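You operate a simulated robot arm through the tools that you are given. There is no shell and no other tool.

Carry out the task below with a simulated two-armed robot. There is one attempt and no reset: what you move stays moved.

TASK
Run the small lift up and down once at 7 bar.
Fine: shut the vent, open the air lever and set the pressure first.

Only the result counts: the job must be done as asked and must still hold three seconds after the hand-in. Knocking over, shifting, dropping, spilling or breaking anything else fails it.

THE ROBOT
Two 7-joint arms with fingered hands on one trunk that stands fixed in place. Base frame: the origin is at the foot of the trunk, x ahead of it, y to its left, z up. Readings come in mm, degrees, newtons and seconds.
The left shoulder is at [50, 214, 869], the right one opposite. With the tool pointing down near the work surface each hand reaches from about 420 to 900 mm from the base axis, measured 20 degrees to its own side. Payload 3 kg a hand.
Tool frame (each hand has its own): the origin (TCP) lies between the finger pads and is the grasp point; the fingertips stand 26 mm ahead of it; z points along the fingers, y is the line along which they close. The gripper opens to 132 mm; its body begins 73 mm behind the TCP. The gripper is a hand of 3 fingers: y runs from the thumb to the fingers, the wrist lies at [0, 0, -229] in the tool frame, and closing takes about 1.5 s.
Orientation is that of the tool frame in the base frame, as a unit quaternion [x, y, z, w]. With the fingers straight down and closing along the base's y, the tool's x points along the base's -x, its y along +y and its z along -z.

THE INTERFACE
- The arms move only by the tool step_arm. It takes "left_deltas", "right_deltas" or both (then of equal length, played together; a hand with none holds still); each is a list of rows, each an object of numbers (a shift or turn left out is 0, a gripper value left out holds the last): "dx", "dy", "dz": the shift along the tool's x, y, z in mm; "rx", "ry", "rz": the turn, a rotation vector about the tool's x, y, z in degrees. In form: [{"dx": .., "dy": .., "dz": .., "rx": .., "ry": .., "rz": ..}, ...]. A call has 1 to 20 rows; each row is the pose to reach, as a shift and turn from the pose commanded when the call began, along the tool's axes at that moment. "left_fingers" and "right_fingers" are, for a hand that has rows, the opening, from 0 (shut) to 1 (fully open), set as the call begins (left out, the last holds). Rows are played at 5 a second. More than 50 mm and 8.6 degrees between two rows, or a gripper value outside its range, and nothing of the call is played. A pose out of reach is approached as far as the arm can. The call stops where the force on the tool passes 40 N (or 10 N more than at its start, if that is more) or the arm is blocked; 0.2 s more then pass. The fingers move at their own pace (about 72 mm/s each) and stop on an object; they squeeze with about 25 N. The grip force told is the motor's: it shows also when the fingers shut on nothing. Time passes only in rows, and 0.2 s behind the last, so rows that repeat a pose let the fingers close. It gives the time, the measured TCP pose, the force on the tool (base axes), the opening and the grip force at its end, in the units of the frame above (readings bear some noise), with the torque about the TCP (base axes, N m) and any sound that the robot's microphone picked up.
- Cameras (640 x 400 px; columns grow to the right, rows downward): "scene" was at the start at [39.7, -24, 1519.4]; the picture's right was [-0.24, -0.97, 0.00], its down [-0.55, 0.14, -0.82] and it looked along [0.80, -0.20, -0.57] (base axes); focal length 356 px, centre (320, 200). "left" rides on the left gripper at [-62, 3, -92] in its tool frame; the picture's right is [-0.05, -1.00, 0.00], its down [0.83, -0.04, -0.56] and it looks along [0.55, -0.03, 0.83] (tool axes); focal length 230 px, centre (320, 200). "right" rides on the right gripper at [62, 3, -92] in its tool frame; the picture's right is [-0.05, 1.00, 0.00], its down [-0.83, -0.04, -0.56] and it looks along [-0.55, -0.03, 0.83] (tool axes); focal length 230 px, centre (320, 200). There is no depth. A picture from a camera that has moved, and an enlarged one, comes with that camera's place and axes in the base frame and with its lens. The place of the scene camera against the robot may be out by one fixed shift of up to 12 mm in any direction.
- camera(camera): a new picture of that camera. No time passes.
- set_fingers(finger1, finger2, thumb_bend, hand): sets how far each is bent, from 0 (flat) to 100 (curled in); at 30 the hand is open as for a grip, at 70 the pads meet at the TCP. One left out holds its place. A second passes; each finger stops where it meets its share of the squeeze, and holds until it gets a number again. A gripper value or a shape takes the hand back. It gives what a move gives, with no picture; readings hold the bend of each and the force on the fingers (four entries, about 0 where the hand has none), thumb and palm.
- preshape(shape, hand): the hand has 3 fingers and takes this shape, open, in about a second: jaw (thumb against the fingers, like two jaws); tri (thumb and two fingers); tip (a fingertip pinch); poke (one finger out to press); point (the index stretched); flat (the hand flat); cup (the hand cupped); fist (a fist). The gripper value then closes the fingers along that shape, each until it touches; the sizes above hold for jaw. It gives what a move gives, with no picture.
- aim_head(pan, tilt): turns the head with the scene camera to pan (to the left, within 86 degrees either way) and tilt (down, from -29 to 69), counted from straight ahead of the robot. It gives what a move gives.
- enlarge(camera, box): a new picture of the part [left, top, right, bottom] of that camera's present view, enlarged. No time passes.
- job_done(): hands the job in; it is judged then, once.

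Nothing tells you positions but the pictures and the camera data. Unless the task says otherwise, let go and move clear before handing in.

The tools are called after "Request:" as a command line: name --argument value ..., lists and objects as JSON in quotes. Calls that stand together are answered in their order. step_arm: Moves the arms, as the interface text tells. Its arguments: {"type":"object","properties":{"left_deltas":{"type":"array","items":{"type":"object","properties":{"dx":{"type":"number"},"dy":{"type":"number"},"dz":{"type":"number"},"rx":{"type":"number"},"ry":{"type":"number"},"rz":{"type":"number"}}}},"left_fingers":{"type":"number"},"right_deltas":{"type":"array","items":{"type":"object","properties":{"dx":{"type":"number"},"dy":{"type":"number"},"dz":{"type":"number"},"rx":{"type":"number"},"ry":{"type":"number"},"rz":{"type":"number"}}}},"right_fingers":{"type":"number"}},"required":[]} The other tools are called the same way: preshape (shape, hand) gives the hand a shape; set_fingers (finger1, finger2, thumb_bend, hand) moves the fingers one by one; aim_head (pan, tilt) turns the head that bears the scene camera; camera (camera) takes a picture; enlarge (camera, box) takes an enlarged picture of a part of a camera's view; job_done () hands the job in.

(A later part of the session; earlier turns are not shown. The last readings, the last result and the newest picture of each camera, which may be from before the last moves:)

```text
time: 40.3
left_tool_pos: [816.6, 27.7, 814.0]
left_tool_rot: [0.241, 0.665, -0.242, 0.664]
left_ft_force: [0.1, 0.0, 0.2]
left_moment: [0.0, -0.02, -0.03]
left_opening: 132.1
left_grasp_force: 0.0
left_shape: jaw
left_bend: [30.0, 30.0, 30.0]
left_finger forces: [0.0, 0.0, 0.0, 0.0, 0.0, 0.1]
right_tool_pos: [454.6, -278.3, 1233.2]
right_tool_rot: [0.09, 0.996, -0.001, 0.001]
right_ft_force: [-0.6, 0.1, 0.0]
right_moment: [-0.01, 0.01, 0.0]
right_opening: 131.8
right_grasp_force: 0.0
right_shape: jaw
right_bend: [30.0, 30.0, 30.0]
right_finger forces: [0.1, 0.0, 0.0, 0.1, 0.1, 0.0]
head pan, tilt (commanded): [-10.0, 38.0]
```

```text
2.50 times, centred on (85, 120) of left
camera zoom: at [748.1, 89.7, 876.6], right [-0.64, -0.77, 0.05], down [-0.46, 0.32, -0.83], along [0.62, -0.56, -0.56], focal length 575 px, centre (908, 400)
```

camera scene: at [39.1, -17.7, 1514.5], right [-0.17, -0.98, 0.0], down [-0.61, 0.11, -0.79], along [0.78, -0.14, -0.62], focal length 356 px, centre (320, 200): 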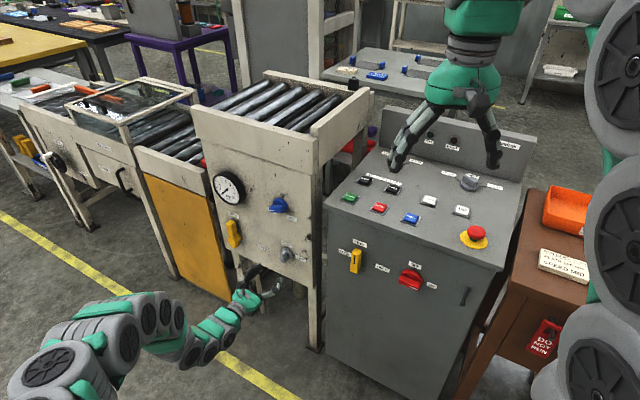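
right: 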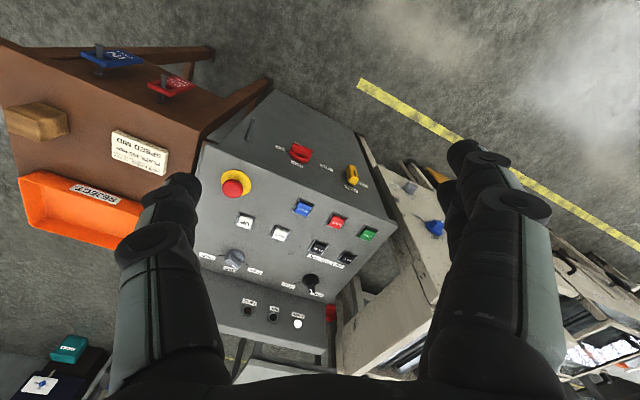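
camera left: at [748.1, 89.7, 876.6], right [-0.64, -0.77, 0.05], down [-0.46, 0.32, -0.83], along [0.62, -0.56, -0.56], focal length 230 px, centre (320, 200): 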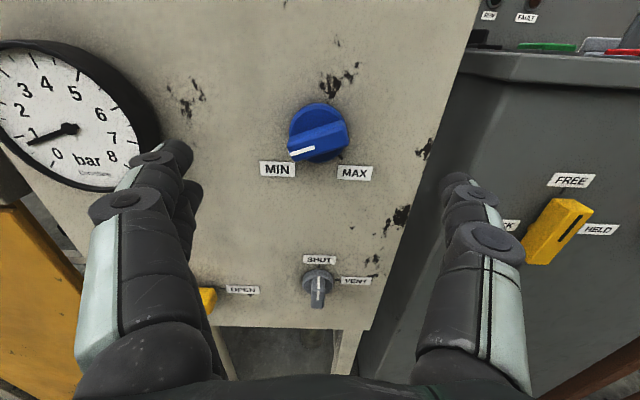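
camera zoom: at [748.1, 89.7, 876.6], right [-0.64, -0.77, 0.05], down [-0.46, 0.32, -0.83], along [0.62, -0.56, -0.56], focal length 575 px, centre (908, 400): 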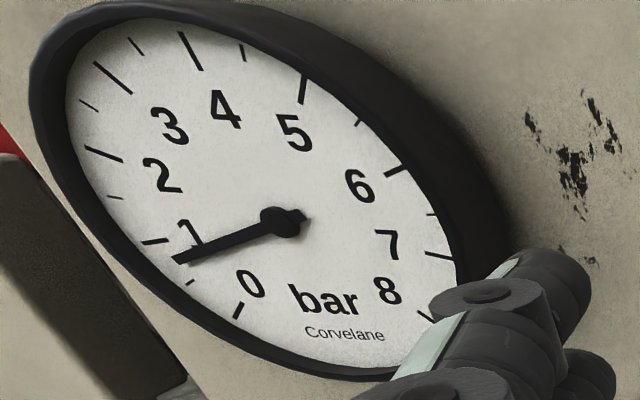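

The gauge (0.78 bar) and pointer angle (-108.6°) agree with 33.75° per bar, so 7 bar is at about +101°. I'll roll the hand -108° in front of the knob so it can turn clockwise through the whole range in one grasp.

Request:
step_arm --left_deltas '[{"dx": 2, "dy": 1, "rz": -8}, {"dx": 2, "dy": 1, "rz": -16}, {"dx": 2, "dy": 1, "rz": -24}, {"dx": 2, "dy": 1, "rz": -32}, {"dx": 2, "dy": 1, "rz": -40}, {"dx": 2, "dy": 1, "rz": -48}, {"dx": 2, "dy": 1, "rz": -56}, {"dx": 2, "dy": 1, "rz": -64}, {"dx": 2, "dy": 1, "rz": -72}, {"dx": 2, "dy": 1, "rz": -80}, {"dx": 2, "dy": 1, "rz": -88}, {"dx": 2, "dy": 1, "rz": -96}, {"dx": 2, "dy": 1, "rz": -104}, {"dx": 2, "dy": 1, "rz": -108.6}]' --left_fingers 0.5

Request:
camera --camera "left"

Request:
camera --camera "scene"

```text
time: 43.3
left_tool_pos: [657.9, 39.4, 742.4]
left_tool_rot: [0.395, -0.592, 0.674, -0.199]
left_ft_force: [-0.7, 1.2, -0.1]
left_moment: [0.0, 0.02, -0.08]
left_opening: 66.1
left_grasp_force: 0.0
left_shape: jaw
left_bend: [73.0, 73.0, 70.0]
left_finger forces: [0.0, 0.1, 0.0, 0.0, 0.0, 0.0]
left hand out of reach, approached as far as the arm can: row 10, 11, 12, 13, 14
right_tool_pos: [454.5, -277.8, 1233.1]
right_tool_rot: [0.09, 0.996, -0.001, 0.0]
right_ft_force: [0.2, 0.9, 0.7]
right_moment: [-0.04, 0.0, 0.01]
right_opening: 131.9
right_grasp_force: 0.0
right_shape: jaw
right_bend: [30.0, 30.0, 30.0]
right_finger forces: [0.0, 0.0, 0.0, 0.0, 0.0, 0.0]
head pan, tilt (commanded): [-10.0, 38.0]
```

```text
taken
camera left: at [624.3, 143.5, 722.8], right [0.23, 0.26, 0.94], down [-0.92, -0.25, 0.29], along [0.31, -0.93, 0.18], focal length 230 px, centre (320, 200)
```

left: 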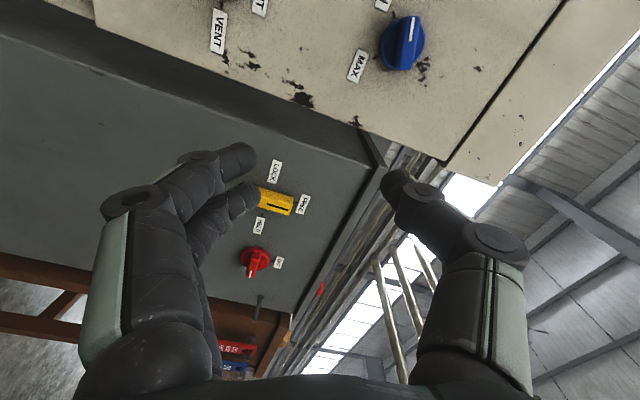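

```text
taken
camera scene: at [39.1, -17.6, 1514.5], right [-0.17, -0.98, 0.0], down [-0.61, 0.11, -0.79], along [0.78, -0.14, -0.62], focal length 356 px, centre (320, 200)
```

scene: 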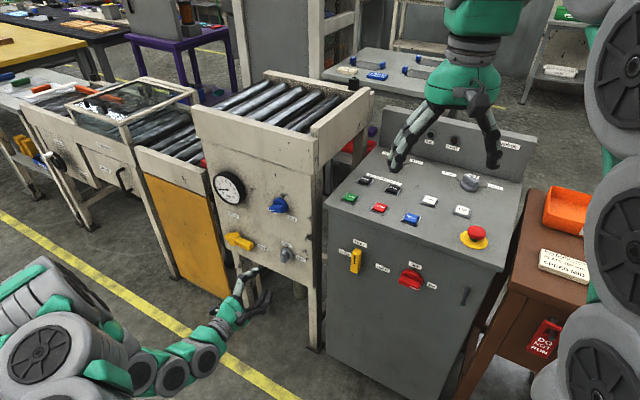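

The wrist cannot hold this roll at that spot (limit near -72°), so I'll instead use two grasps. First I return the hand in front of the knob with the opposite roll (+71°, same bar alignment).

Request:
step_arm --left_deltas '[{"rz": 8}, {"rz": 16}, {"rz": 24}, {"rz": 32}, {"rz": 40}, {"rz": 48}, {"dx": -7, "dy": -9.5, "dz": 12.7, "rz": 56}, {"dx": -14, "dy": -19, "dz": 25.4, "rz": 64}, {"dx": -21, "dy": -28.4, "dz": 38.2, "rz": 72}, {"dx": -28, "dy": -37.8, "dz": 51, "rz": 80}, {"dx": -35, "dy": -47.3, "dz": 63.7, "rz": 88}, {"dx": -41.6, "dy": -56.8, "dz": 76.4, "rz": 96}, {"dx": -48.6, "dy": -66.2, "dz": 89.2, "rz": 104}, {"dx": -55.5, "dy": -75.7, "dz": 101.9, "rz": 112}, {"dx": -62.5, "dy": -85, "dz": 114.7, "rz": 120}, {"dx": -69.4, "dy": -94.6, "dz": 127.4, "rz": 128}, {"dx": -69.4, "dy": -94.6, "dz": 127.4, "rz": 136}, {"dx": -69.4, "dy": -94.6, "dz": 127.4, "rz": 144}, {"dx": -69.4, "dy": -94.6, "dz": 127.4, "rz": 152}, {"dx": -69.4, "dy": -94.6, "dz": 127.4, "rz": 160}]'

Request:
camera --camera "left"

```text
time: 47.5
left_tool_pos: [817.1, 35.1, 809.7]
left_tool_rot: [0.506, 0.495, 0.071, 0.702]
left_ft_force: [-1.0, -0.7, 0.2]
left_moment: [-0.02, -0.02, -0.01]
left_opening: 66.1
left_grasp_force: 0.0
left_shape: jaw
left_bend: [73.0, 73.0, 70.0]
left_finger forces: [0.0, 0.0, 0.0, 0.0, 0.0, 0.0]
right_tool_pos: [453.7, -279.4, 1232.2]
right_tool_rot: [0.091, 0.996, 0.0, 0.0]
right_ft_force: [-0.7, 0.9, -0.2]
right_moment: [-0.01, -0.01, -0.02]
right_opening: 131.9
right_grasp_force: 0.0
right_shape: jaw
right_bend: [30.0, 30.0, 30.0]
right_finger forces: [0.1, 0.0, 0.0, 0.0, 0.0, 0.0]
head pan, tilt (commanded): [-10.0, 38.0]
```

```text
taken
camera left: at [717.3, 58.8, 851.1], right [-0.43, -0.51, -0.75], down [-0.03, 0.83, -0.55], along [0.9, -0.21, -0.37], focal length 230 px, centre (320, 200)
```

left: 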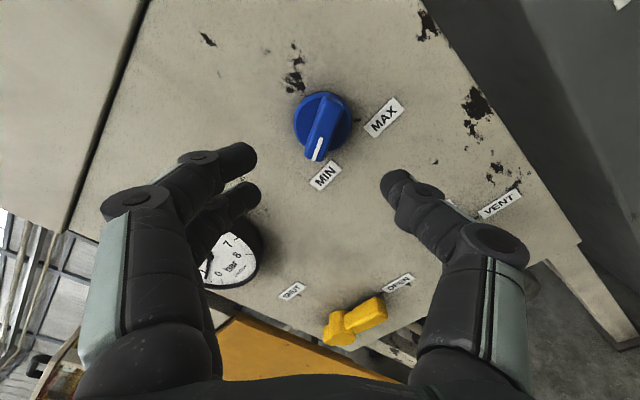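

Bar alignment nearly there (roll ≈51°). Before grasping I'll check how far the wrist can roll the other way in free space.

Request:
step_arm --left_deltas '[{"rz": 8}, {"rz": 16}, {"rz": 24}, {"rz": 32}, {"rz": 40}, {"rz": 48}, {"rz": 56}, {"rz": 64}, {"rz": 72}, {"rz": 80}, {"rz": 88}, {"rz": 96}, {"rz": 104}]'

```text
time: 50.3
left_tool_pos: [818.5, 33.9, 808.5]
left_tool_rot: [0.702, -0.095, 0.597, 0.378]
left_ft_force: [-0.9, 0.7, -0.2]
left_moment: [-0.01, 0.0, 0.0]
left_opening: 66.1
left_grasp_force: 0.0
left_shape: jaw
left_bend: [73.0, 73.0, 70.0]
left_finger forces: [0.0, 0.0, 0.0, 0.0, 0.0, 0.0]
right_tool_pos: [454.7, -278.5, 1233.2]
right_tool_rot: [0.091, 0.996, 0.0, 0.0]
right_ft_force: [-0.5, 0.0, -0.6]
right_moment: [0.01, 0.03, 0.0]
right_opening: 132.0
right_grasp_force: 0.0
right_shape: jaw
right_bend: [30.0, 30.0, 30.0]
right_finger forces: [0.0, 0.0, 0.0, 0.1, 0.0, 0.0]
head pan, tilt (commanded): [-10.0, 38.0]
```

Request:
step_arm --left_deltas '[{"rz": 8}, {"rz": 16}, {"rz": 24}, {"rz": 32}, {"rz": 40}, {"rz": 48}, {"rz": 56}, {"rz": 64}]'

```text
time: 52.1
left_tool_pos: [817.7, 35.4, 809.0]
left_tool_rot: [0.545, -0.452, 0.706, 0.003]
left_ft_force: [0.2, 0.0, 0.6]
left_moment: [-0.02, 0.03, 0.01]
left_opening: 66.0
left_grasp_force: 0.1
left_shape: jaw
left_bend: [73.0, 73.0, 70.0]
left_finger forces: [0.0, 0.0, 0.2, 0.0, 0.0, 0.1]
right_tool_pos: [454.4, -278.3, 1232.0]
right_tool_rot: [0.091, 0.996, 0.0, 0.0]
right_ft_force: [0.3, 0.1, -1.0]
right_moment: [-0.01, 0.02, 0.0]
right_opening: 132.0
right_grasp_force: 0.1
right_shape: jaw
right_bend: [30.0, 30.0, 30.0]
right_finger forces: [0.0, 0.1, 0.1, 0.0, 0.1, 0.1]
head pan, tilt (commanded): [-10.0, 38.0]
```

Request:
step_arm --left_deltas '[{"rz": 8}, {"rz": 16}, {"rz": 24}, {"rz": 32}, {"rz": 40}, {"rz": 48}, {"rz": 56}, {"rz": 62}]'

```text
time: 53.9
left_tool_pos: [818.1, 35.1, 808.9]
left_tool_rot: [-0.235, 0.668, -0.606, 0.362]
left_ft_force: [0.4, -0.1, -0.1]
left_moment: [0.04, 0.0, -0.01]
left_opening: 65.5
left_grasp_force: 0.0
left_shape: jaw
left_bend: [73.0, 73.0, 70.0]
left_finger forces: [0.0, 0.0, 0.1, 0.0, 0.0, 0.0]
right_tool_pos: [455.0, -278.8, 1232.1]
right_tool_rot: [0.091, 0.996, 0.0, 0.0]
right_ft_force: [-0.1, 0.0, 0.0]
right_moment: [0.02, 0.03, -0.02]
right_opening: 131.9
right_grasp_force: 0.1
right_shape: jaw
right_bend: [30.0, 30.0, 30.0]
right_finger forces: [0.0, 0.1, 0.0, 0.1, 0.0, 0.0]
head pan, tilt (commanded): [-10.0, 38.0]
```

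The wrist can roll all the way to +281°, so a single grasp from +71° through +210° works. I'll roll back to +71° to align with the bar.

Request:
step_arm --left_deltas '[{"rz": -8}, {"rz": -16}, {"rz": -24}, {"rz": -32}, {"rz": -40}, {"rz": -48}, {"rz": -56}, {"rz": -64}, {"rz": -72}, {"rz": -80}, {"rz": -88}, {"rz": -96}, {"rz": -104}, {"rz": -112}, {"rz": -120}, {"rz": -128}, {"rz": -136}, {"rz": -144}, {"rz": -152}, {"rz": -160}]'

Request:
step_arm --left_deltas '[{"rz": -8}, {"rz": -16}, {"rz": -24}, {"rz": -32}, {"rz": -40}, {"rz": -48}, {"rz": -50}]'

Request:
camera --camera "left"

```text
time: 58.1
left_tool_pos: [817.0, 36.0, 810.5]
left_tool_rot: [0.699, 0.116, 0.46, 0.536]
left_ft_force: [-0.1, 0.7, 0.3]
left_moment: [0.03, -0.02, 0.0]
left_opening: 66.1
left_grasp_force: 0.1
left_shape: jaw
left_bend: [73.0, 73.0, 70.0]
left_finger forces: [0.0, 0.0, 0.0, 0.1, 0.0, 0.0]
right_tool_pos: [455.6, -277.8, 1231.6]
right_tool_rot: [0.09, 0.996, 0.0, 0.001]
right_ft_force: [-0.2, 0.8, -1.1]
right_moment: [-0.03, 0.01, 0.04]
right_opening: 132.2
right_grasp_force: 0.1
right_shape: jaw
right_bend: [30.0, 30.0, 30.0]
right_finger forces: [0.1, 0.0, 0.0, 0.0, 0.1, 0.1]
head pan, tilt (commanded): [-10.0, 38.0]
```

```text
time: 59.7
left_tool_pos: [816.5, 34.9, 809.0]
left_tool_rot: [0.584, 0.4, 0.19, 0.68]
left_ft_force: [0.1, 0.6, -1.0]
left_moment: [0.0, 0.0, 0.0]
left_opening: 66.1
left_grasp_force: 0.0
left_shape: jaw
left_bend: [73.0, 73.0, 70.0]
left_finger forces: [0.0, 0.0, 0.0, 0.1, 0.0, 0.0]
right_tool_pos: [455.1, -279.1, 1232.6]
right_tool_rot: [0.09, 0.996, -0.001, 0.0]
right_ft_force: [-0.1, 0.2, 0.1]
right_moment: [-0.01, 0.0, 0.03]
right_opening: 131.9
right_grasp_force: 0.1
right_shape: jaw
right_bend: [30.0, 30.0, 30.0]
right_finger forces: [0.0, 0.1, 0.1, 0.0, 0.0, 0.0]
head pan, tilt (commanded): [-10.0, 38.0]
```

```text
taken
camera left: at [710.3, 49.6, 832.1], right [-0.24, -0.28, -0.93], down [0.07, 0.95, -0.31], along [0.97, -0.14, -0.21], focal length 230 px, centre (320, 200)
```

left: 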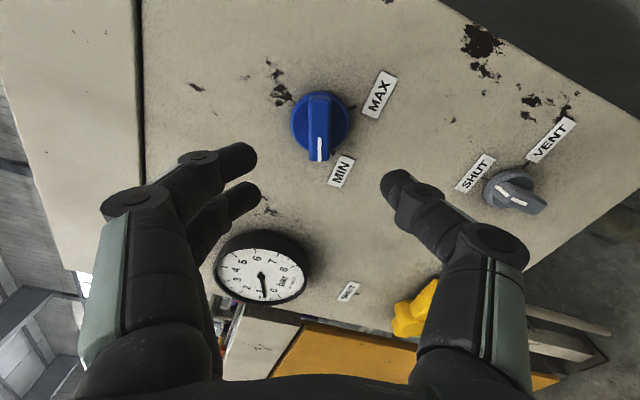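

Alignment is good. I'll correct the small lateral offset, advance to the knob and close on the bar.

Request:
step_arm --left_deltas '[{"dx": -5.2, "dy": 1.1, "dz": 20}, {"dx": -5.2, "dy": 1.1, "dz": 40}, {"dx": -5.2, "dy": 1.1, "dz": 60}]'

Request:
camera --camera "left"

```text
time: 60.5
left_tool_pos: [861.1, -5.1, 810.5]
left_tool_rot: [0.585, 0.4, 0.19, 0.68]
left_ft_force: [0.7, 0.7, 1.2]
left_moment: [0.01, 0.0, 0.0]
left_opening: 66.0
left_grasp_force: 0.0
left_shape: jaw
left_bend: [73.0, 73.0, 70.0]
left_finger forces: [0.0, 0.1, 0.0, 0.1, 0.0, 0.0]
right_tool_pos: [455.4, -278.7, 1233.1]
right_tool_rot: [0.091, 0.996, 0.0, 0.0]
right_ft_force: [-0.1, -0.9, -0.6]
right_moment: [-0.01, 0.01, 0.01]
right_opening: 131.9
right_grasp_force: 0.1
right_shape: jaw
right_bend: [30.0, 30.0, 30.0]
right_finger forces: [0.0, 0.0, 0.0, 0.0, 0.0, 0.0]
head pan, tilt (commanded): [-10.0, 38.0]
```

```text
taken
camera left: at [754.4, 8.6, 835.3], right [-0.24, -0.28, -0.93], down [0.07, 0.95, -0.31], along [0.97, -0.14, -0.21], focal length 230 px, centre (320, 200)
```

left: 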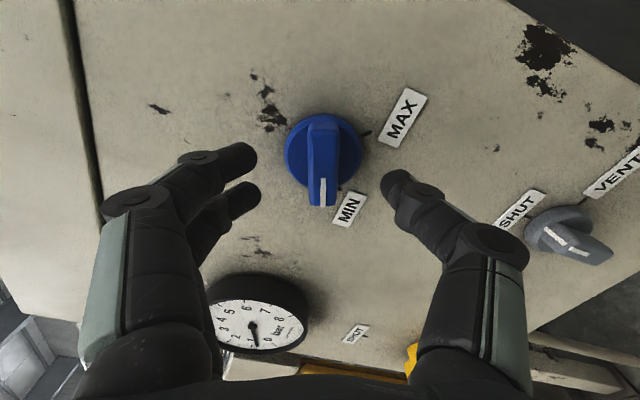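

Request:
step_arm --left_deltas '[{"dx": -2, "dy": 0.8, "dz": 7}, {"dx": -2, "dy": 0.8, "dz": 13}, {"dx": -2, "dy": 0.8, "dz": 18}]'

Request:
step_arm --left_deltas '[{}, {}, {}, {}, {}, {}, {}]' --left_fingers 0

Request:
camera --camera "left"

Request:
enlarge --camera "scene" --box '[180, 160, 310, 240]'

```text
time: 61.3
left_tool_pos: [874.2, -19.1, 812.4]
left_tool_rot: [0.584, 0.401, 0.19, 0.68]
left_ft_force: [0.9, 0.2, 0.3]
left_moment: [0.02, -0.01, 0.04]
left_opening: 66.1
left_grasp_force: 0.1
left_shape: jaw
left_bend: [73.0, 73.0, 70.0]
left_finger forces: [0.0, 0.0, 0.1, 0.1, 0.0, 0.0]
right_tool_pos: [455.6, -279.0, 1232.0]
right_tool_rot: [0.091, 0.996, 0.0, 0.0]
right_ft_force: [0.1, -0.5, 0.3]
right_moment: [-0.02, -0.03, -0.01]
right_opening: 132.0
right_grasp_force: 0.1
right_shape: jaw
right_bend: [30.0, 30.0, 30.0]
right_finger forces: [0.0, 0.0, 0.0, 0.0, 0.0, 0.1]
head pan, tilt (commanded): [-10.0, 38.0]
```

```text
time: 62.9
left_tool_pos: [875.5, -18.3, 812.6]
left_tool_rot: [0.584, 0.4, 0.191, 0.68]
left_ft_force: [3.7, -1.3, 0.0]
left_moment: [-0.02, -0.01, 0.02]
left_opening: 13.0
left_grasp_force: 25.2
left_shape: jaw
left_bend: [72.0, 71.0, 70.0]
left_finger forces: [10.9, 11.2, 0.1, 0.1, 22.0, 0.0]
right_tool_pos: [454.4, -278.0, 1231.7]
right_tool_rot: [0.091, 0.996, 0.0, 0.001]
right_ft_force: [0.2, 0.7, 0.4]
right_moment: [0.0, 0.01, -0.02]
right_opening: 131.8
right_grasp_force: 0.1
right_shape: jaw
right_bend: [30.0, 30.0, 30.0]
right_finger forces: [0.1, 0.0, 0.1, 0.0, 0.0, 0.0]
head pan, tilt (commanded): [-10.0, 38.0]
```

```text
taken
camera left: at [766.3, -3.4, 836.4], right [-0.24, -0.28, -0.93], down [0.07, 0.95, -0.31], along [0.97, -0.14, -0.21], focal length 230 px, centre (320, 200)
```

left: 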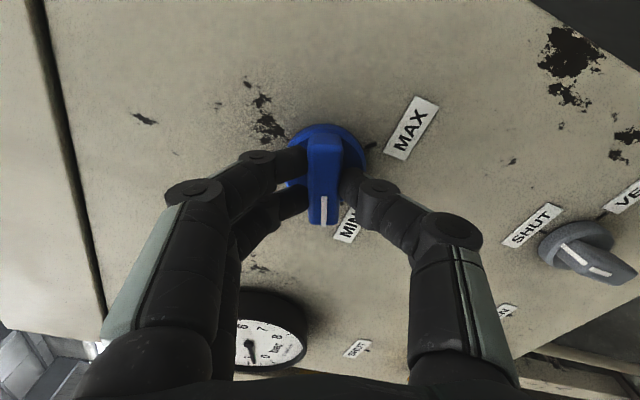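

```text
4.92 times, centred on (245, 200) of scene
camera zoom: at [39.2, -17.7, 1514.5], right [-0.17, -0.98, 0.0], down [-0.61, 0.11, -0.79], along [0.78, -0.14, -0.62], focal length 1751 px, centre (689, 200)
```

zoom: 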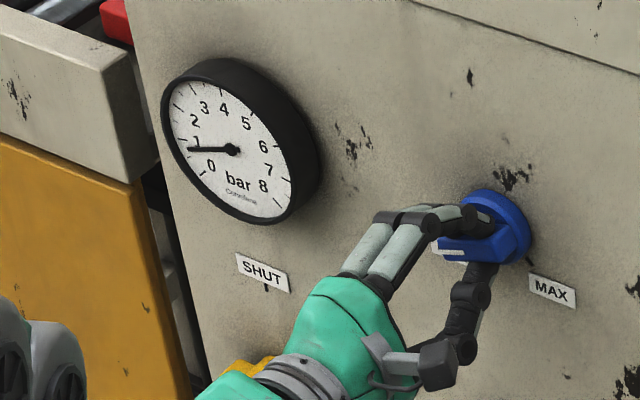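

The regulator bar is gripped. I'll turn it clockwise in stages and read the gauge each time.

Request:
step_arm --left_deltas '[{"rz": 7}, {"rz": 14}, {"rz": 21}, {"rz": 28}, {"rz": 35}, {"rz": 42}, {"rz": 49}, {"rz": 56}]'

Request:
enlarge --camera "scene" --box '[180, 160, 310, 240]'

Request:
camera --camera "left"

```text
time: 64.7
left_tool_pos: [873.5, -21.7, 812.1]
left_tool_rot: [0.704, 0.077, 0.487, 0.51]
left_ft_force: [-10.9, 0.8, -12.7]
left_moment: [0.08, 0.19, -0.09]
left_opening: 13.1
left_grasp_force: 24.9
left_shape: jaw
left_bend: [72.0, 71.0, 70.0]
left_finger forces: [11.0, 11.2, 0.0, 0.1, 28.9, 0.1]
right_tool_pos: [454.5, -278.0, 1231.0]
right_tool_rot: [0.091, 0.996, 0.001, 0.0]
right_ft_force: [-0.6, -0.1, -0.1]
right_moment: [0.0, -0.02, -0.02]
right_opening: 131.9
right_grasp_force: 0.1
right_shape: jaw
right_bend: [30.0, 30.0, 30.0]
right_finger forces: [0.0, 0.0, 0.0, 0.1, 0.0, 0.0]
head pan, tilt (commanded): [-10.0, 38.0]
```

```text
4.92 times, centred on (245, 200) of scene
camera zoom: at [39.2, -17.7, 1514.5], right [-0.17, -0.98, 0.0], down [-0.61, 0.11, -0.79], along [0.78, -0.14, -0.62], focal length 1751 px, centre (689, 200)
```

zoom: 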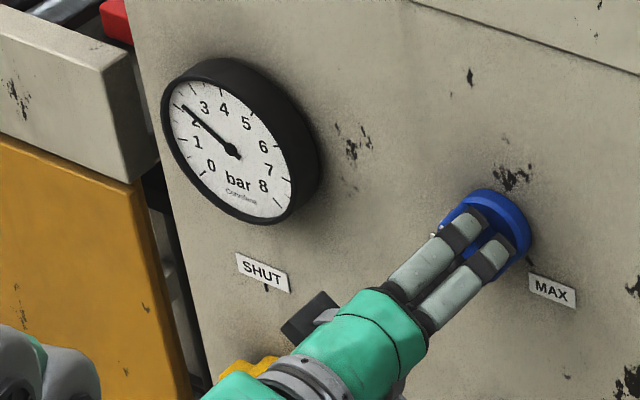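

```text
taken
camera left: at [769.6, -0.2, 778.2], right [0.36, 0.44, -0.83], down [0.02, 0.88, 0.47], along [0.93, -0.18, 0.31], focal length 230 px, centre (320, 200)
```

left: 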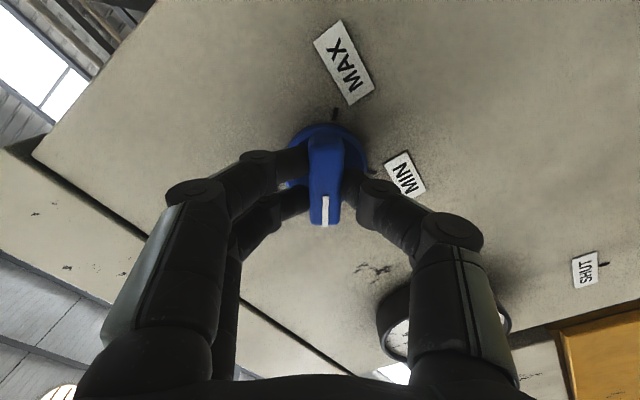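

Gauge follows as expected (~2.4 bar). There's a small side force, so I'll shift ~1.5 mm to relieve it and continue turning.

Request:
step_arm --left_deltas '[{"dx": -1.7, "dy": -0.6, "dz": -1, "rz": 7}, {"dx": -1.7, "dy": -0.6, "dz": -1, "rz": 14}, {"dx": -1.7, "dy": -0.6, "dz": -1, "rz": 21}, {"dx": -1.7, "dy": -0.6, "dz": -1, "rz": 28}, {"dx": -1.7, "dy": -0.6, "dz": -1, "rz": 35}, {"dx": -1.7, "dy": -0.6, "dz": -1, "rz": 42}, {"dx": -1.7, "dy": -0.6, "dz": -1, "rz": 49}, {"dx": -1.7, "dy": -0.6, "dz": -1, "rz": 56}]'

Request:
enlarge --camera "scene" --box '[180, 160, 310, 240]'

Request:
camera --camera "left"

```text
time: 66.5
left_tool_pos: [872.1, -19.7, 809.6]
left_tool_rot: [0.659, -0.261, 0.669, 0.222]
left_ft_force: [11.9, -4.6, -28.5]
left_moment: [0.2, 0.45, 0.06]
left_opening: 12.4
left_grasp_force: 24.9
left_shape: jaw
left_bend: [71.0, 71.0, 70.0]
left_finger forces: [9.6, 10.3, 0.0, 0.0, 23.1, 0.0]
right_tool_pos: [455.0, -280.0, 1232.1]
right_tool_rot: [0.092, 0.996, 0.0, 0.0]
right_ft_force: [0.3, -0.2, -0.1]
right_moment: [0.01, 0.01, 0.0]
right_opening: 132.0
right_grasp_force: 0.0
right_shape: jaw
right_bend: [30.0, 30.0, 30.0]
right_finger forces: [0.0, 0.1, 0.0, 0.0, 0.0, 0.0]
head pan, tilt (commanded): [-10.0, 38.0]
```

```text
4.92 times, centred on (245, 200) of scene
camera zoom: at [39.7, -17.8, 1514.5], right [-0.17, -0.98, 0.0], down [-0.61, 0.11, -0.79], along [0.78, -0.14, -0.62], focal length 1751 px, centre (689, 200)
```

zoom: 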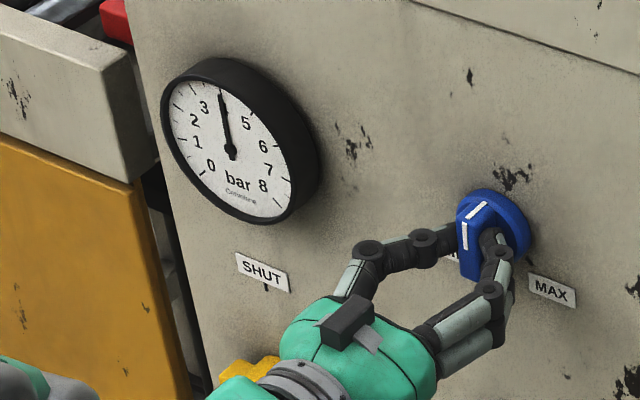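

```text
taken
camera left: at [800.5, 39.5, 749.8], right [0.64, 0.77, 0.01], down [-0.43, 0.35, 0.83], along [0.64, -0.54, 0.55], focal length 230 px, centre (320, 200)
```

left: 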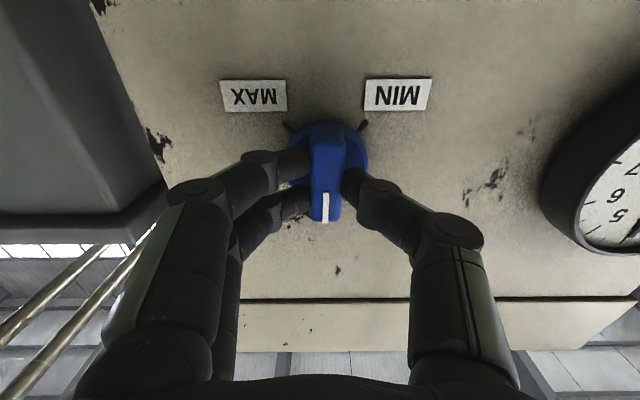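

Gauge ≈4.1 bar, but side force has grown to ~30 N. I'll relieve it by shifting slightly in the force direction before continuing.

Request:
step_arm --left_deltas '[{"dx": -1, "dz": 0.4}, {"dx": -2, "dz": 0.7}]'

```text
time: 67.1
left_tool_pos: [872.3, -19.9, 808.8]
left_tool_rot: [0.659, -0.261, 0.67, 0.223]
left_ft_force: [-6.8, 1.2, -18.7]
left_moment: [0.18, 0.25, -0.11]
left_opening: 12.5
left_grasp_force: 24.6
left_shape: jaw
left_bend: [72.0, 71.0, 70.0]
left_finger forces: [13.2, 13.7, 0.0, 0.0, 23.5, 0.0]
right_tool_pos: [455.6, -278.0, 1232.8]
right_tool_rot: [0.091, 0.996, 0.0, -0.001]
right_ft_force: [-0.4, 0.3, 0.7]
right_moment: [0.01, 0.01, 0.02]
right_opening: 132.0
right_grasp_force: 0.0
right_shape: jaw
right_bend: [30.0, 30.0, 30.0]
right_finger forces: [0.0, 0.0, 0.1, 0.1, 0.1, 0.0]
head pan, tilt (commanded): [-10.0, 38.0]
```

Request:
step_arm --left_deltas '[{"dx": -1.2, "dy": 0, "rz": 6}, {"dx": -2.2, "dy": -0.3, "rz": 12}, {"dx": -2.8, "dy": -0.6, "rz": 18}, {"dx": -3.4, "dy": -1, "rz": 24}, {"dx": -3.8, "dy": -1.3, "rz": 30}, {"dx": -4.2, "dy": -1.6, "rz": 36}, {"dx": -4.4, "dy": -1.8, "rz": 42}, {"dx": -4.5, "dy": -2, "rz": 48}]'

Request:
enlarge --camera "scene" --box '[180, 160, 310, 240]'

Request:
camera --camera "left"

```text
time: 68.9
left_tool_pos: [874.5, -18.3, 807.1]
left_tool_rot: [0.494, -0.506, 0.703, -0.071]
left_ft_force: [-11.5, -0.9, 14.5]
left_moment: [-0.12, -0.26, -0.11]
left_opening: 13.7
left_grasp_force: 24.8
left_shape: jaw
left_bend: [72.0, 72.0, 70.0]
left_finger forces: [11.1, 11.5, 0.0, 0.1, 29.1, 0.0]
right_tool_pos: [454.7, -278.7, 1232.2]
right_tool_rot: [0.091, 0.996, 0.001, 0.0]
right_ft_force: [-0.3, 0.3, -0.3]
right_moment: [-0.04, -0.01, 0.02]
right_opening: 132.0
right_grasp_force: 0.1
right_shape: jaw
right_bend: [30.0, 30.0, 30.0]
right_finger forces: [0.1, 0.1, 0.1, 0.0, 0.0, 0.0]
head pan, tilt (commanded): [-10.0, 38.0]
```

```text
4.92 times, centred on (245, 200) of scene
camera zoom: at [38.7, -17.7, 1514.5], right [-0.17, -0.98, 0.0], down [-0.61, 0.11, -0.79], along [0.78, -0.14, -0.62], focal length 1751 px, centre (689, 200)
```

zoom: 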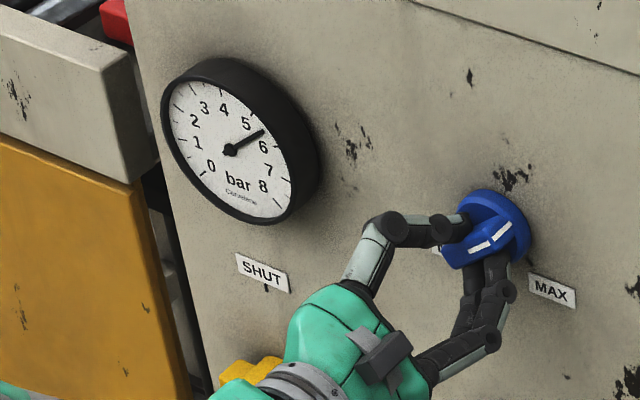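

```text
taken
camera left: at [833.0, 75.4, 766.1], right [0.43, 0.51, 0.75], down [-0.82, -0.12, 0.55], along [0.37, -0.85, 0.37], focal length 230 px, centre (320, 200)
```

left: 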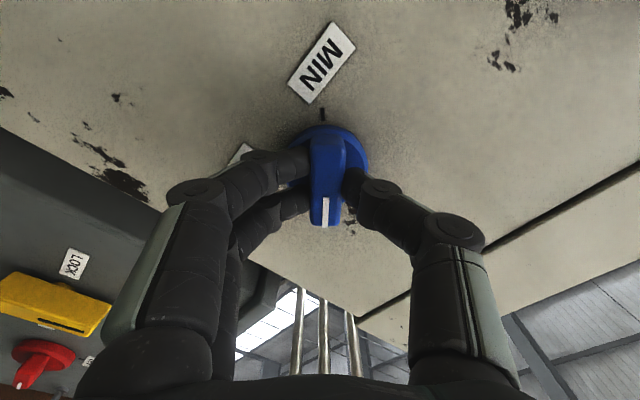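

Gauge ≈5.5 bar. Continuing with a slight corrective shift, stopping before 7 to fine-tune.

Request:
step_arm --left_deltas '[{"dx": 0.6, "dy": -0.8, "dz": -0.4, "rz": 6}, {"dx": 0.6, "dy": -0.8, "dz": -0.4, "rz": 12}, {"dx": 0.6, "dy": -0.8, "dz": -0.4, "rz": 18}, {"dx": 0.6, "dy": -0.8, "dz": -0.4, "rz": 24}, {"dx": 0.6, "dy": -0.8, "dz": -0.4, "rz": 30}, {"dx": 0.6, "dy": -0.8, "dz": -0.4, "rz": 36}, {"dx": 0.6, "dy": -0.8, "dz": -0.4, "rz": 42}]'

Request:
enlarge --camera "scene" --box '[190, 165, 270, 215]'

Request:
camera --camera "left"

```text
time: 70.5
left_tool_pos: [873.9, -17.1, 805.8]
left_tool_rot: [-0.282, 0.649, -0.631, 0.318]
left_ft_force: [6.5, 3.8, 8.5]
left_moment: [-0.16, -0.1, 0.12]
left_opening: 12.9
left_grasp_force: 24.6
left_shape: jaw
left_bend: [72.0, 71.0, 70.0]
left_finger forces: [9.7, 10.3, 0.0, 0.0, 28.2, 0.0]
right_tool_pos: [454.7, -277.7, 1232.0]
right_tool_rot: [0.091, 0.996, 0.0, 0.0]
right_ft_force: [-1.0, 0.1, 0.1]
right_moment: [0.01, 0.01, -0.01]
right_opening: 131.9
right_grasp_force: 0.0
right_shape: jaw
right_bend: [30.0, 30.0, 30.0]
right_finger forces: [0.0, 0.0, 0.1, 0.0, 0.0, 0.0]
head pan, tilt (commanded): [-10.0, 38.0]
```

```text
8.00 times, centred on (230, 190) of scene
camera zoom: at [39.1, -17.6, 1514.5], right [-0.17, -0.98, 0.0], down [-0.61, 0.11, -0.79], along [0.78, -0.14, -0.62], focal length 2845 px, centre (1040, 280)
```

zoom: 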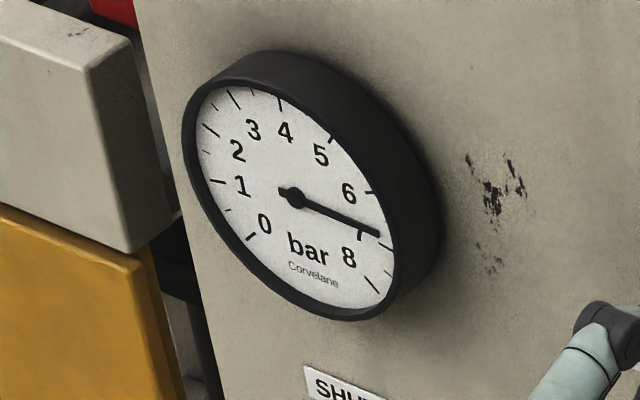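

```text
taken
camera left: at [843.1, 88.9, 807.3], right [0.0, -0.01, 1.0], down [-0.96, -0.28, 0.0], along [0.28, -0.96, -0.01], focal length 230 px, centre (320, 200)
```

left: 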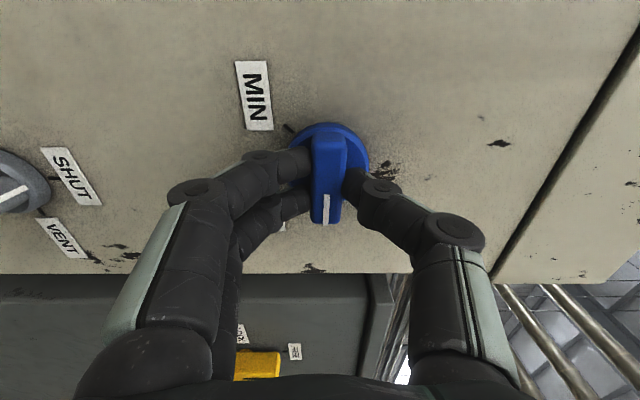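

Needle sits just short of 7 (≈6.77). A final ~7.5° should bring it to 7.

Request:
step_arm --left_deltas '[{"rz": 4}, {"rz": 7.5}, {"rz": 7.5}]'

Request:
enlarge --camera "scene" --box '[198, 168, 246, 208]'

```text
time: 71.3
left_tool_pos: [870.2, -18.3, 814.0]
left_tool_rot: [-0.241, 0.667, -0.607, 0.357]
left_ft_force: [25.5, 13.7, -14.6]
left_moment: [0.27, 0.22, 0.49]
left_opening: 10.3
left_grasp_force: 24.7
left_shape: jaw
left_bend: [69.0, 69.0, 70.0]
left_finger forces: [16.2, 14.9, 0.0, 0.0, 14.3, 0.0]
left hand out of reach, approached as far as the arm can: row 2, 3
right_tool_pos: [456.1, -277.6, 1232.2]
right_tool_rot: [0.09, 0.996, 0.0, 0.0]
right_ft_force: [0.0, 0.2, 1.1]
right_moment: [0.01, -0.03, 0.03]
right_opening: 131.8
right_grasp_force: 0.0
right_shape: jaw
right_bend: [30.0, 30.0, 30.0]
right_finger forces: [0.0, 0.1, 0.1, 0.0, 0.0, 0.1]
head pan, tilt (commanded): [-10.0, 38.0]
```

```text
10.00 times, centred on (222, 188) of scene
camera zoom: at [39.7, -17.5, 1514.5], right [-0.17, -0.98, 0.0], down [-0.61, 0.11, -0.79], along [0.78, -0.14, -0.62], focal length 3556 px, centre (1300, 320)
```

zoom: 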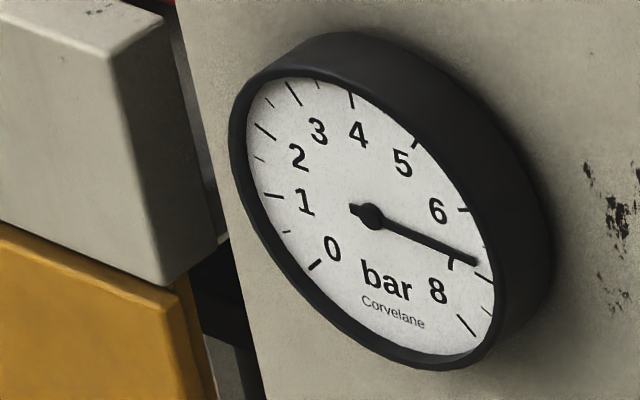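

I hit the wrist's roll limit just short of 7 bar. I'll release, back off, roll 180° back and regrasp for the fine adjustment.

Request:
step_arm --left_deltas '[{}, {}, {}, {}]' --left_fingers 0.5

Request:
step_arm --left_deltas '[{"dz": -20}, {"dz": -45}, {"dz": -75}]'

Request:
camera --camera "left"

Request:
enlarge --camera "scene" --box '[198, 168, 246, 208]'

```text
time: 72.3
left_tool_pos: [867.6, -22.8, 815.4]
left_tool_rot: [-0.239, 0.667, -0.61, 0.357]
left_ft_force: [0.2, 0.8, 0.0]
left_moment: [0.01, 0.01, 0.0]
left_opening: 65.0
left_grasp_force: 0.0
left_shape: jaw
left_bend: [73.0, 73.0, 70.0]
left_finger forces: [0.1, 0.1, 0.1, 0.0, 0.0, 0.1]
right_tool_pos: [454.7, -278.5, 1232.9]
right_tool_rot: [0.092, 0.996, 0.001, 0.001]
right_ft_force: [0.0, -0.5, 0.0]
right_moment: [-0.01, 0.01, -0.03]
right_opening: 132.0
right_grasp_force: 0.1
right_shape: jaw
right_bend: [30.0, 30.0, 30.0]
right_finger forces: [0.0, 0.1, 0.0, 0.0, 0.1, 0.0]
head pan, tilt (commanded): [-10.0, 38.0]
```

```text
time: 73.1
left_tool_pos: [811.7, 23.5, 815.1]
left_tool_rot: [-0.238, 0.668, -0.609, 0.357]
left_ft_force: [-0.1, -0.5, 0.4]
left_moment: [-0.04, 0.01, 0.02]
left_opening: 65.8
left_grasp_force: 0.1
left_shape: jaw
left_bend: [73.0, 73.0, 70.0]
left_finger forces: [0.0, 0.0, 0.1, 0.1, 0.1, 0.0]
right_tool_pos: [455.2, -278.0, 1231.8]
right_tool_rot: [0.09, 0.996, 0.0, -0.001]
right_ft_force: [-0.6, -0.1, -0.5]
right_moment: [0.03, -0.01, 0.02]
right_opening: 131.9
right_grasp_force: 0.0
right_shape: jaw
right_bend: [30.0, 30.0, 30.0]
right_finger forces: [0.0, 0.0, 0.0, 0.0, 0.0, 0.0]
head pan, tilt (commanded): [-10.0, 38.0]
```

```text
taken
camera left: at [780.1, 129.1, 824.7], right [-0.08, -0.11, 0.99], down [-0.96, -0.27, -0.11], along [0.28, -0.96, -0.08], focal length 230 px, centre (320, 200)
```

left: 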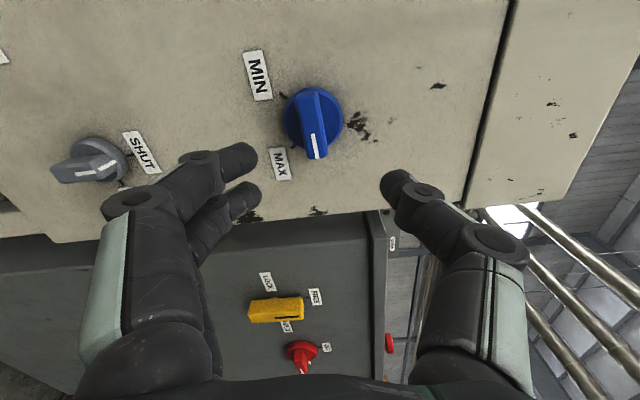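

```text
10.00 times, centred on (222, 188) of scene
camera zoom: at [39.1, -17.7, 1514.5], right [-0.17, -0.98, 0.0], down [-0.61, 0.11, -0.79], along [0.78, -0.14, -0.62], focal length 3556 px, centre (1300, 320)
```

zoom: 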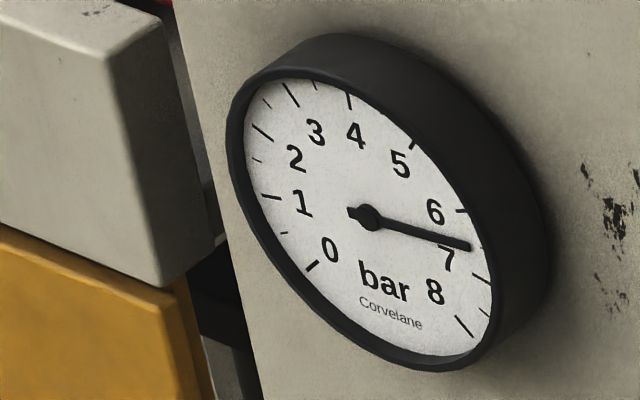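

After release the needle rests at ~6.5 bar, so I need about +17° more. I'll roll the hand back ~196° to regrasp the bar from the other side with room to turn.

Request:
step_arm --left_deltas '[{"rz": -8}, {"rz": -16}, {"rz": -24}, {"rz": -32}, {"rz": -40}, {"rz": -48}, {"rz": -56}, {"rz": -64}, {"rz": -72}, {"rz": -80}, {"rz": -88}, {"rz": -96}, {"rz": -104}, {"rz": -112}, {"rz": -120}, {"rz": -128}, {"rz": -136}, {"rz": -144}, {"rz": -152}, {"rz": -160}]'

Request:
step_arm --left_deltas '[{"rz": -8}, {"rz": -16}, {"rz": -24}, {"rz": -32}, {"rz": -36.4}]'

Request:
camera --camera "left"

Request:
enlarge --camera "scene" --box '[198, 168, 246, 208]'

```text
time: 77.3
left_tool_pos: [810.6, 27.4, 814.0]
left_tool_rot: [0.698, 0.119, 0.458, 0.537]
left_ft_force: [0.0, -1.0, -0.2]
left_moment: [0.03, -0.01, 0.01]
left_opening: 65.6
left_grasp_force: 0.2
left_shape: jaw
left_bend: [73.0, 73.0, 70.0]
left_finger forces: [0.0, 0.0, 0.1, 0.1, 0.0, 0.1]
right_tool_pos: [454.2, -278.0, 1232.1]
right_tool_rot: [0.091, 0.996, 0.0, -0.001]
right_ft_force: [-0.8, -0.7, -0.7]
right_moment: [0.0, 0.03, 0.01]
right_opening: 131.8
right_grasp_force: 0.0
right_shape: jaw
right_bend: [30.0, 30.0, 30.0]
right_finger forces: [0.0, 0.0, 0.1, 0.1, 0.0, 0.1]
head pan, tilt (commanded): [-10.0, 38.0]
```

```text
time: 78.5
left_tool_pos: [810.5, 27.0, 816.1]
left_tool_rot: [0.626, 0.331, 0.266, 0.654]
left_ft_force: [-0.8, 0.7, 0.8]
left_moment: [0.0, 0.02, 0.02]
left_opening: 65.7
left_grasp_force: 0.1
left_shape: jaw
left_bend: [73.0, 73.0, 70.0]
left_finger forces: [0.1, 0.1, 0.0, 0.0, 0.0, 0.0]
right_tool_pos: [455.8, -279.5, 1231.6]
right_tool_rot: [0.09, 0.996, 0.0, 0.0]
right_ft_force: [0.2, 0.8, 0.6]
right_moment: [-0.01, 0.01, -0.01]
right_opening: 131.6
right_grasp_force: 0.1
right_shape: jaw
right_bend: [30.0, 30.0, 30.0]
right_finger forces: [0.1, 0.0, 0.1, 0.0, 0.0, 0.0]
head pan, tilt (commanded): [-10.0, 38.0]
```

```text
taken
camera left: at [701.2, 38.8, 826.6], right [-0.1, -0.11, -0.99], down [0.1, 0.99, -0.12], along [0.99, -0.11, -0.09], focal length 230 px, centre (320, 200)
```

left: 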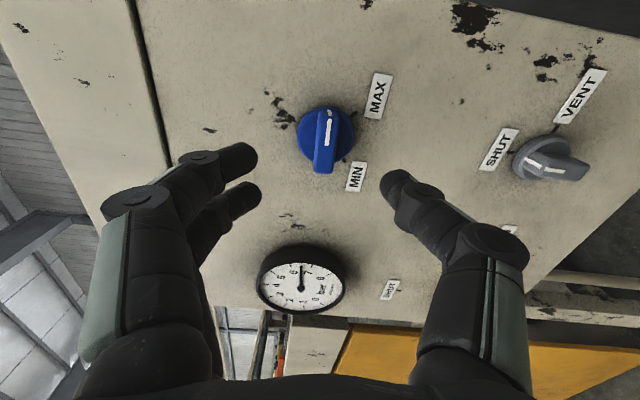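

```text
10.00 times, centred on (222, 188) of scene
camera zoom: at [39.1, -17.7, 1514.5], right [-0.17, -0.98, 0.0], down [-0.61, 0.11, -0.79], along [0.78, -0.14, -0.62], focal length 3556 px, centre (1300, 320)
```

zoom: 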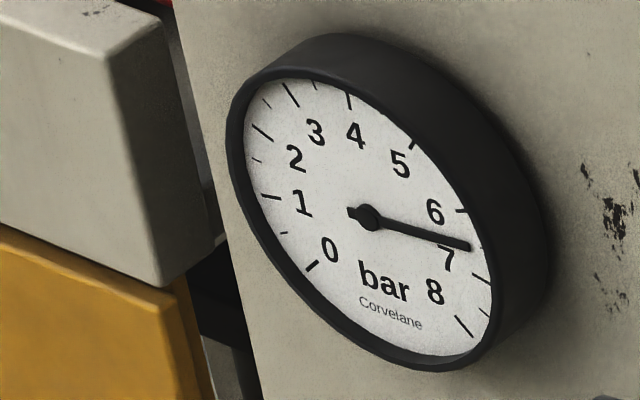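

Request:
enlarge --camera "left" --box '[260, 60, 420, 200]'

Request:
enlarge --camera "left" --box '[240, 230, 370, 330]'

```text
2.86 times, centred on (340, 130) of left
camera zoom: at [701.2, 38.8, 826.6], right [-0.1, -0.11, -0.99], down [0.1, 0.99, -0.12], along [0.99, -0.11, -0.09], focal length 657 px, centre (263, 400)
```

zoom: 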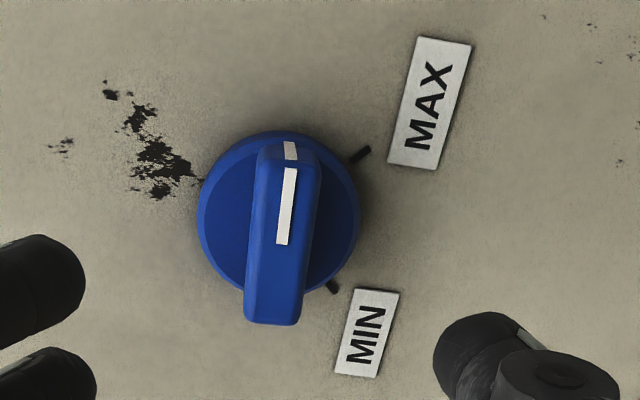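

```text
4.00 times, centred on (305, 280) of left
camera zoom: at [701.2, 38.8, 826.6], right [-0.1, -0.11, -0.99], down [0.1, 0.99, -0.12], along [0.99, -0.11, -0.09], focal length 920 px, centre (380, -120)
```

zoom: 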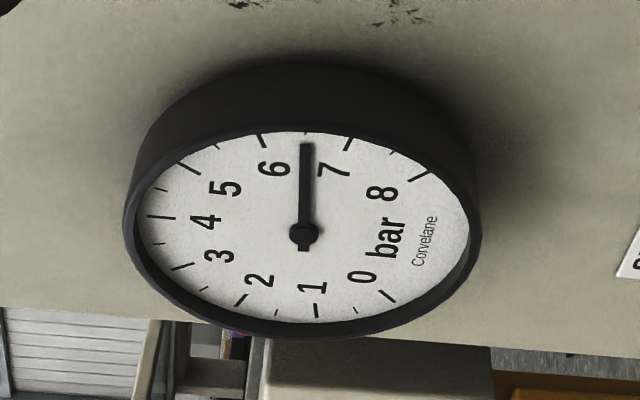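

The needle is exactly on the 6.5 half-mark. Axis refined to e≈-545.7, z≈811; I'll align, advance and regrasp the bar for a ~17° turn.

Request:
step_arm --left_deltas '[{"dx": 5.8, "dy": -3.4, "dz": 20, "rz": 2.5}, {"dx": 5.8, "dy": -3.4, "dz": 40, "rz": 2.5}, {"dx": 5.8, "dy": -3.4, "dz": 58, "rz": 2.5}]'

Request:
camera --camera "left"

```text
time: 79.3
left_tool_pos: [859.9, -4.3, 812.4]
left_tool_rot: [0.633, 0.317, 0.282, 0.648]
left_ft_force: [0.0, 0.1, 0.0]
left_moment: [0.0, 0.04, -0.01]
left_opening: 65.7
left_grasp_force: 0.2
left_shape: jaw
left_bend: [73.0, 73.0, 70.0]
left_finger forces: [0.0, 0.0, 0.0, 0.0, 0.0, 0.0]
right_tool_pos: [455.3, -279.0, 1232.2]
right_tool_rot: [0.091, 0.996, 0.0, 0.0]
right_ft_force: [0.3, -0.5, 0.1]
right_moment: [0.02, -0.01, -0.02]
right_opening: 131.7
right_grasp_force: 0.0
right_shape: jaw
right_bend: [30.0, 30.0, 30.0]
right_finger forces: [0.1, 0.2, 0.0, 0.0, 0.0, 0.0]
head pan, tilt (commanded): [-10.0, 38.0]
```

```text
taken
camera left: at [749.2, 7.4, 820.4], right [-0.07, -0.08, -0.99], down [0.1, 0.99, -0.09], along [0.99, -0.11, -0.06], focal length 230 px, centre (320, 200)
```

left: 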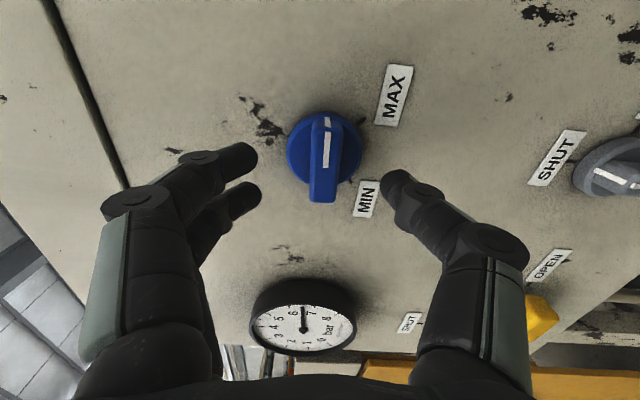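

Request:
step_arm --left_deltas '[{"dx": -2, "dy": -1, "dz": 7}, {"dx": -2, "dy": -1, "dz": 13}, {"dx": -2, "dy": -1, "dz": 19}]'

Request:
step_arm --left_deltas '[{}, {}, {}, {}, {}, {}, {}]' --left_fingers 0

Request:
enlarge --camera "left" --box '[220, 250, 380, 370]'

Request:
camera --camera "left"

```text
time: 80.1
left_tool_pos: [871.9, -18.8, 812.1]
left_tool_rot: [0.634, 0.317, 0.282, 0.647]
left_ft_force: [0.2, 0.0, 0.3]
left_moment: [0.0, -0.02, -0.01]
left_opening: 65.7
left_grasp_force: 0.0
left_shape: jaw
left_bend: [73.0, 73.0, 70.0]
left_finger forces: [0.0, 0.1, 0.1, 0.0, 0.0, 0.0]
right_tool_pos: [454.6, -279.2, 1231.5]
right_tool_rot: [0.091, 0.996, -0.001, 0.0]
right_ft_force: [0.1, -0.2, 0.1]
right_moment: [0.02, 0.01, -0.01]
right_opening: 132.0
right_grasp_force: 0.1
right_shape: jaw
right_bend: [30.0, 30.0, 30.0]
right_finger forces: [0.0, 0.0, 0.0, 0.1, 0.0, 0.1]
head pan, tilt (commanded): [-10.0, 38.0]
```

```text
time: 81.7
left_tool_pos: [873.2, -19.0, 813.0]
left_tool_rot: [0.633, 0.317, 0.281, 0.648]
left_ft_force: [3.1, -2.1, -0.8]
left_moment: [0.02, -0.02, 0.0]
left_opening: 12.9
left_grasp_force: 24.6
left_shape: jaw
left_bend: [71.0, 71.0, 70.0]
left_finger forces: [10.9, 11.2, 0.1, 0.0, 22.0, 0.1]
right_tool_pos: [455.0, -279.3, 1232.3]
right_tool_rot: [0.092, 0.996, 0.0, 0.0]
right_ft_force: [-0.7, -0.4, -0.5]
right_moment: [0.01, 0.01, 0.0]
right_opening: 131.7
right_grasp_force: 0.0
right_shape: jaw
right_bend: [30.0, 30.0, 30.0]
right_finger forces: [0.1, 0.0, 0.0, 0.1, 0.0, 0.1]
head pan, tilt (commanded): [-10.0, 38.0]
```

```text
3.33 times, centred on (300, 310) of left
camera zoom: at [762.0, -6.8, 819.7], right [-0.07, -0.08, -0.99], down [0.1, 0.99, -0.09], along [0.99, -0.11, -0.06], focal length 767 px, centre (387, -167)
```

zoom: 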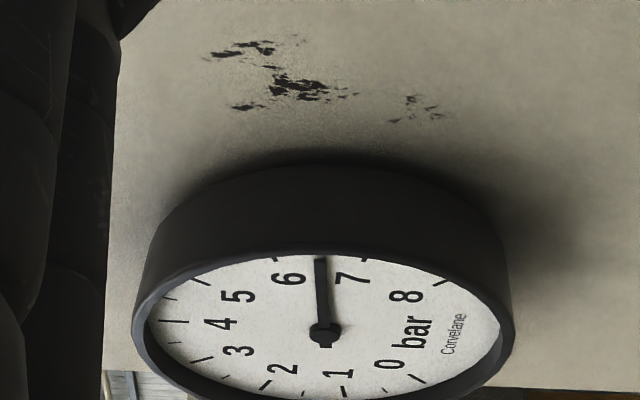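

```text
taken
camera left: at [762.0, -6.8, 819.7], right [-0.07, -0.08, -0.99], down [0.1, 0.99, -0.09], along [0.99, -0.11, -0.06], focal length 230 px, centre (320, 200)
```

left: 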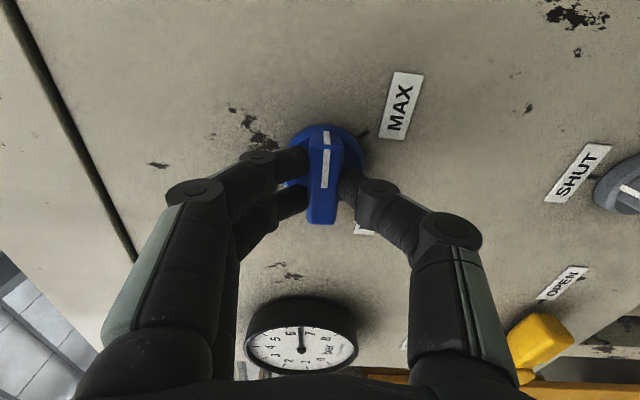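

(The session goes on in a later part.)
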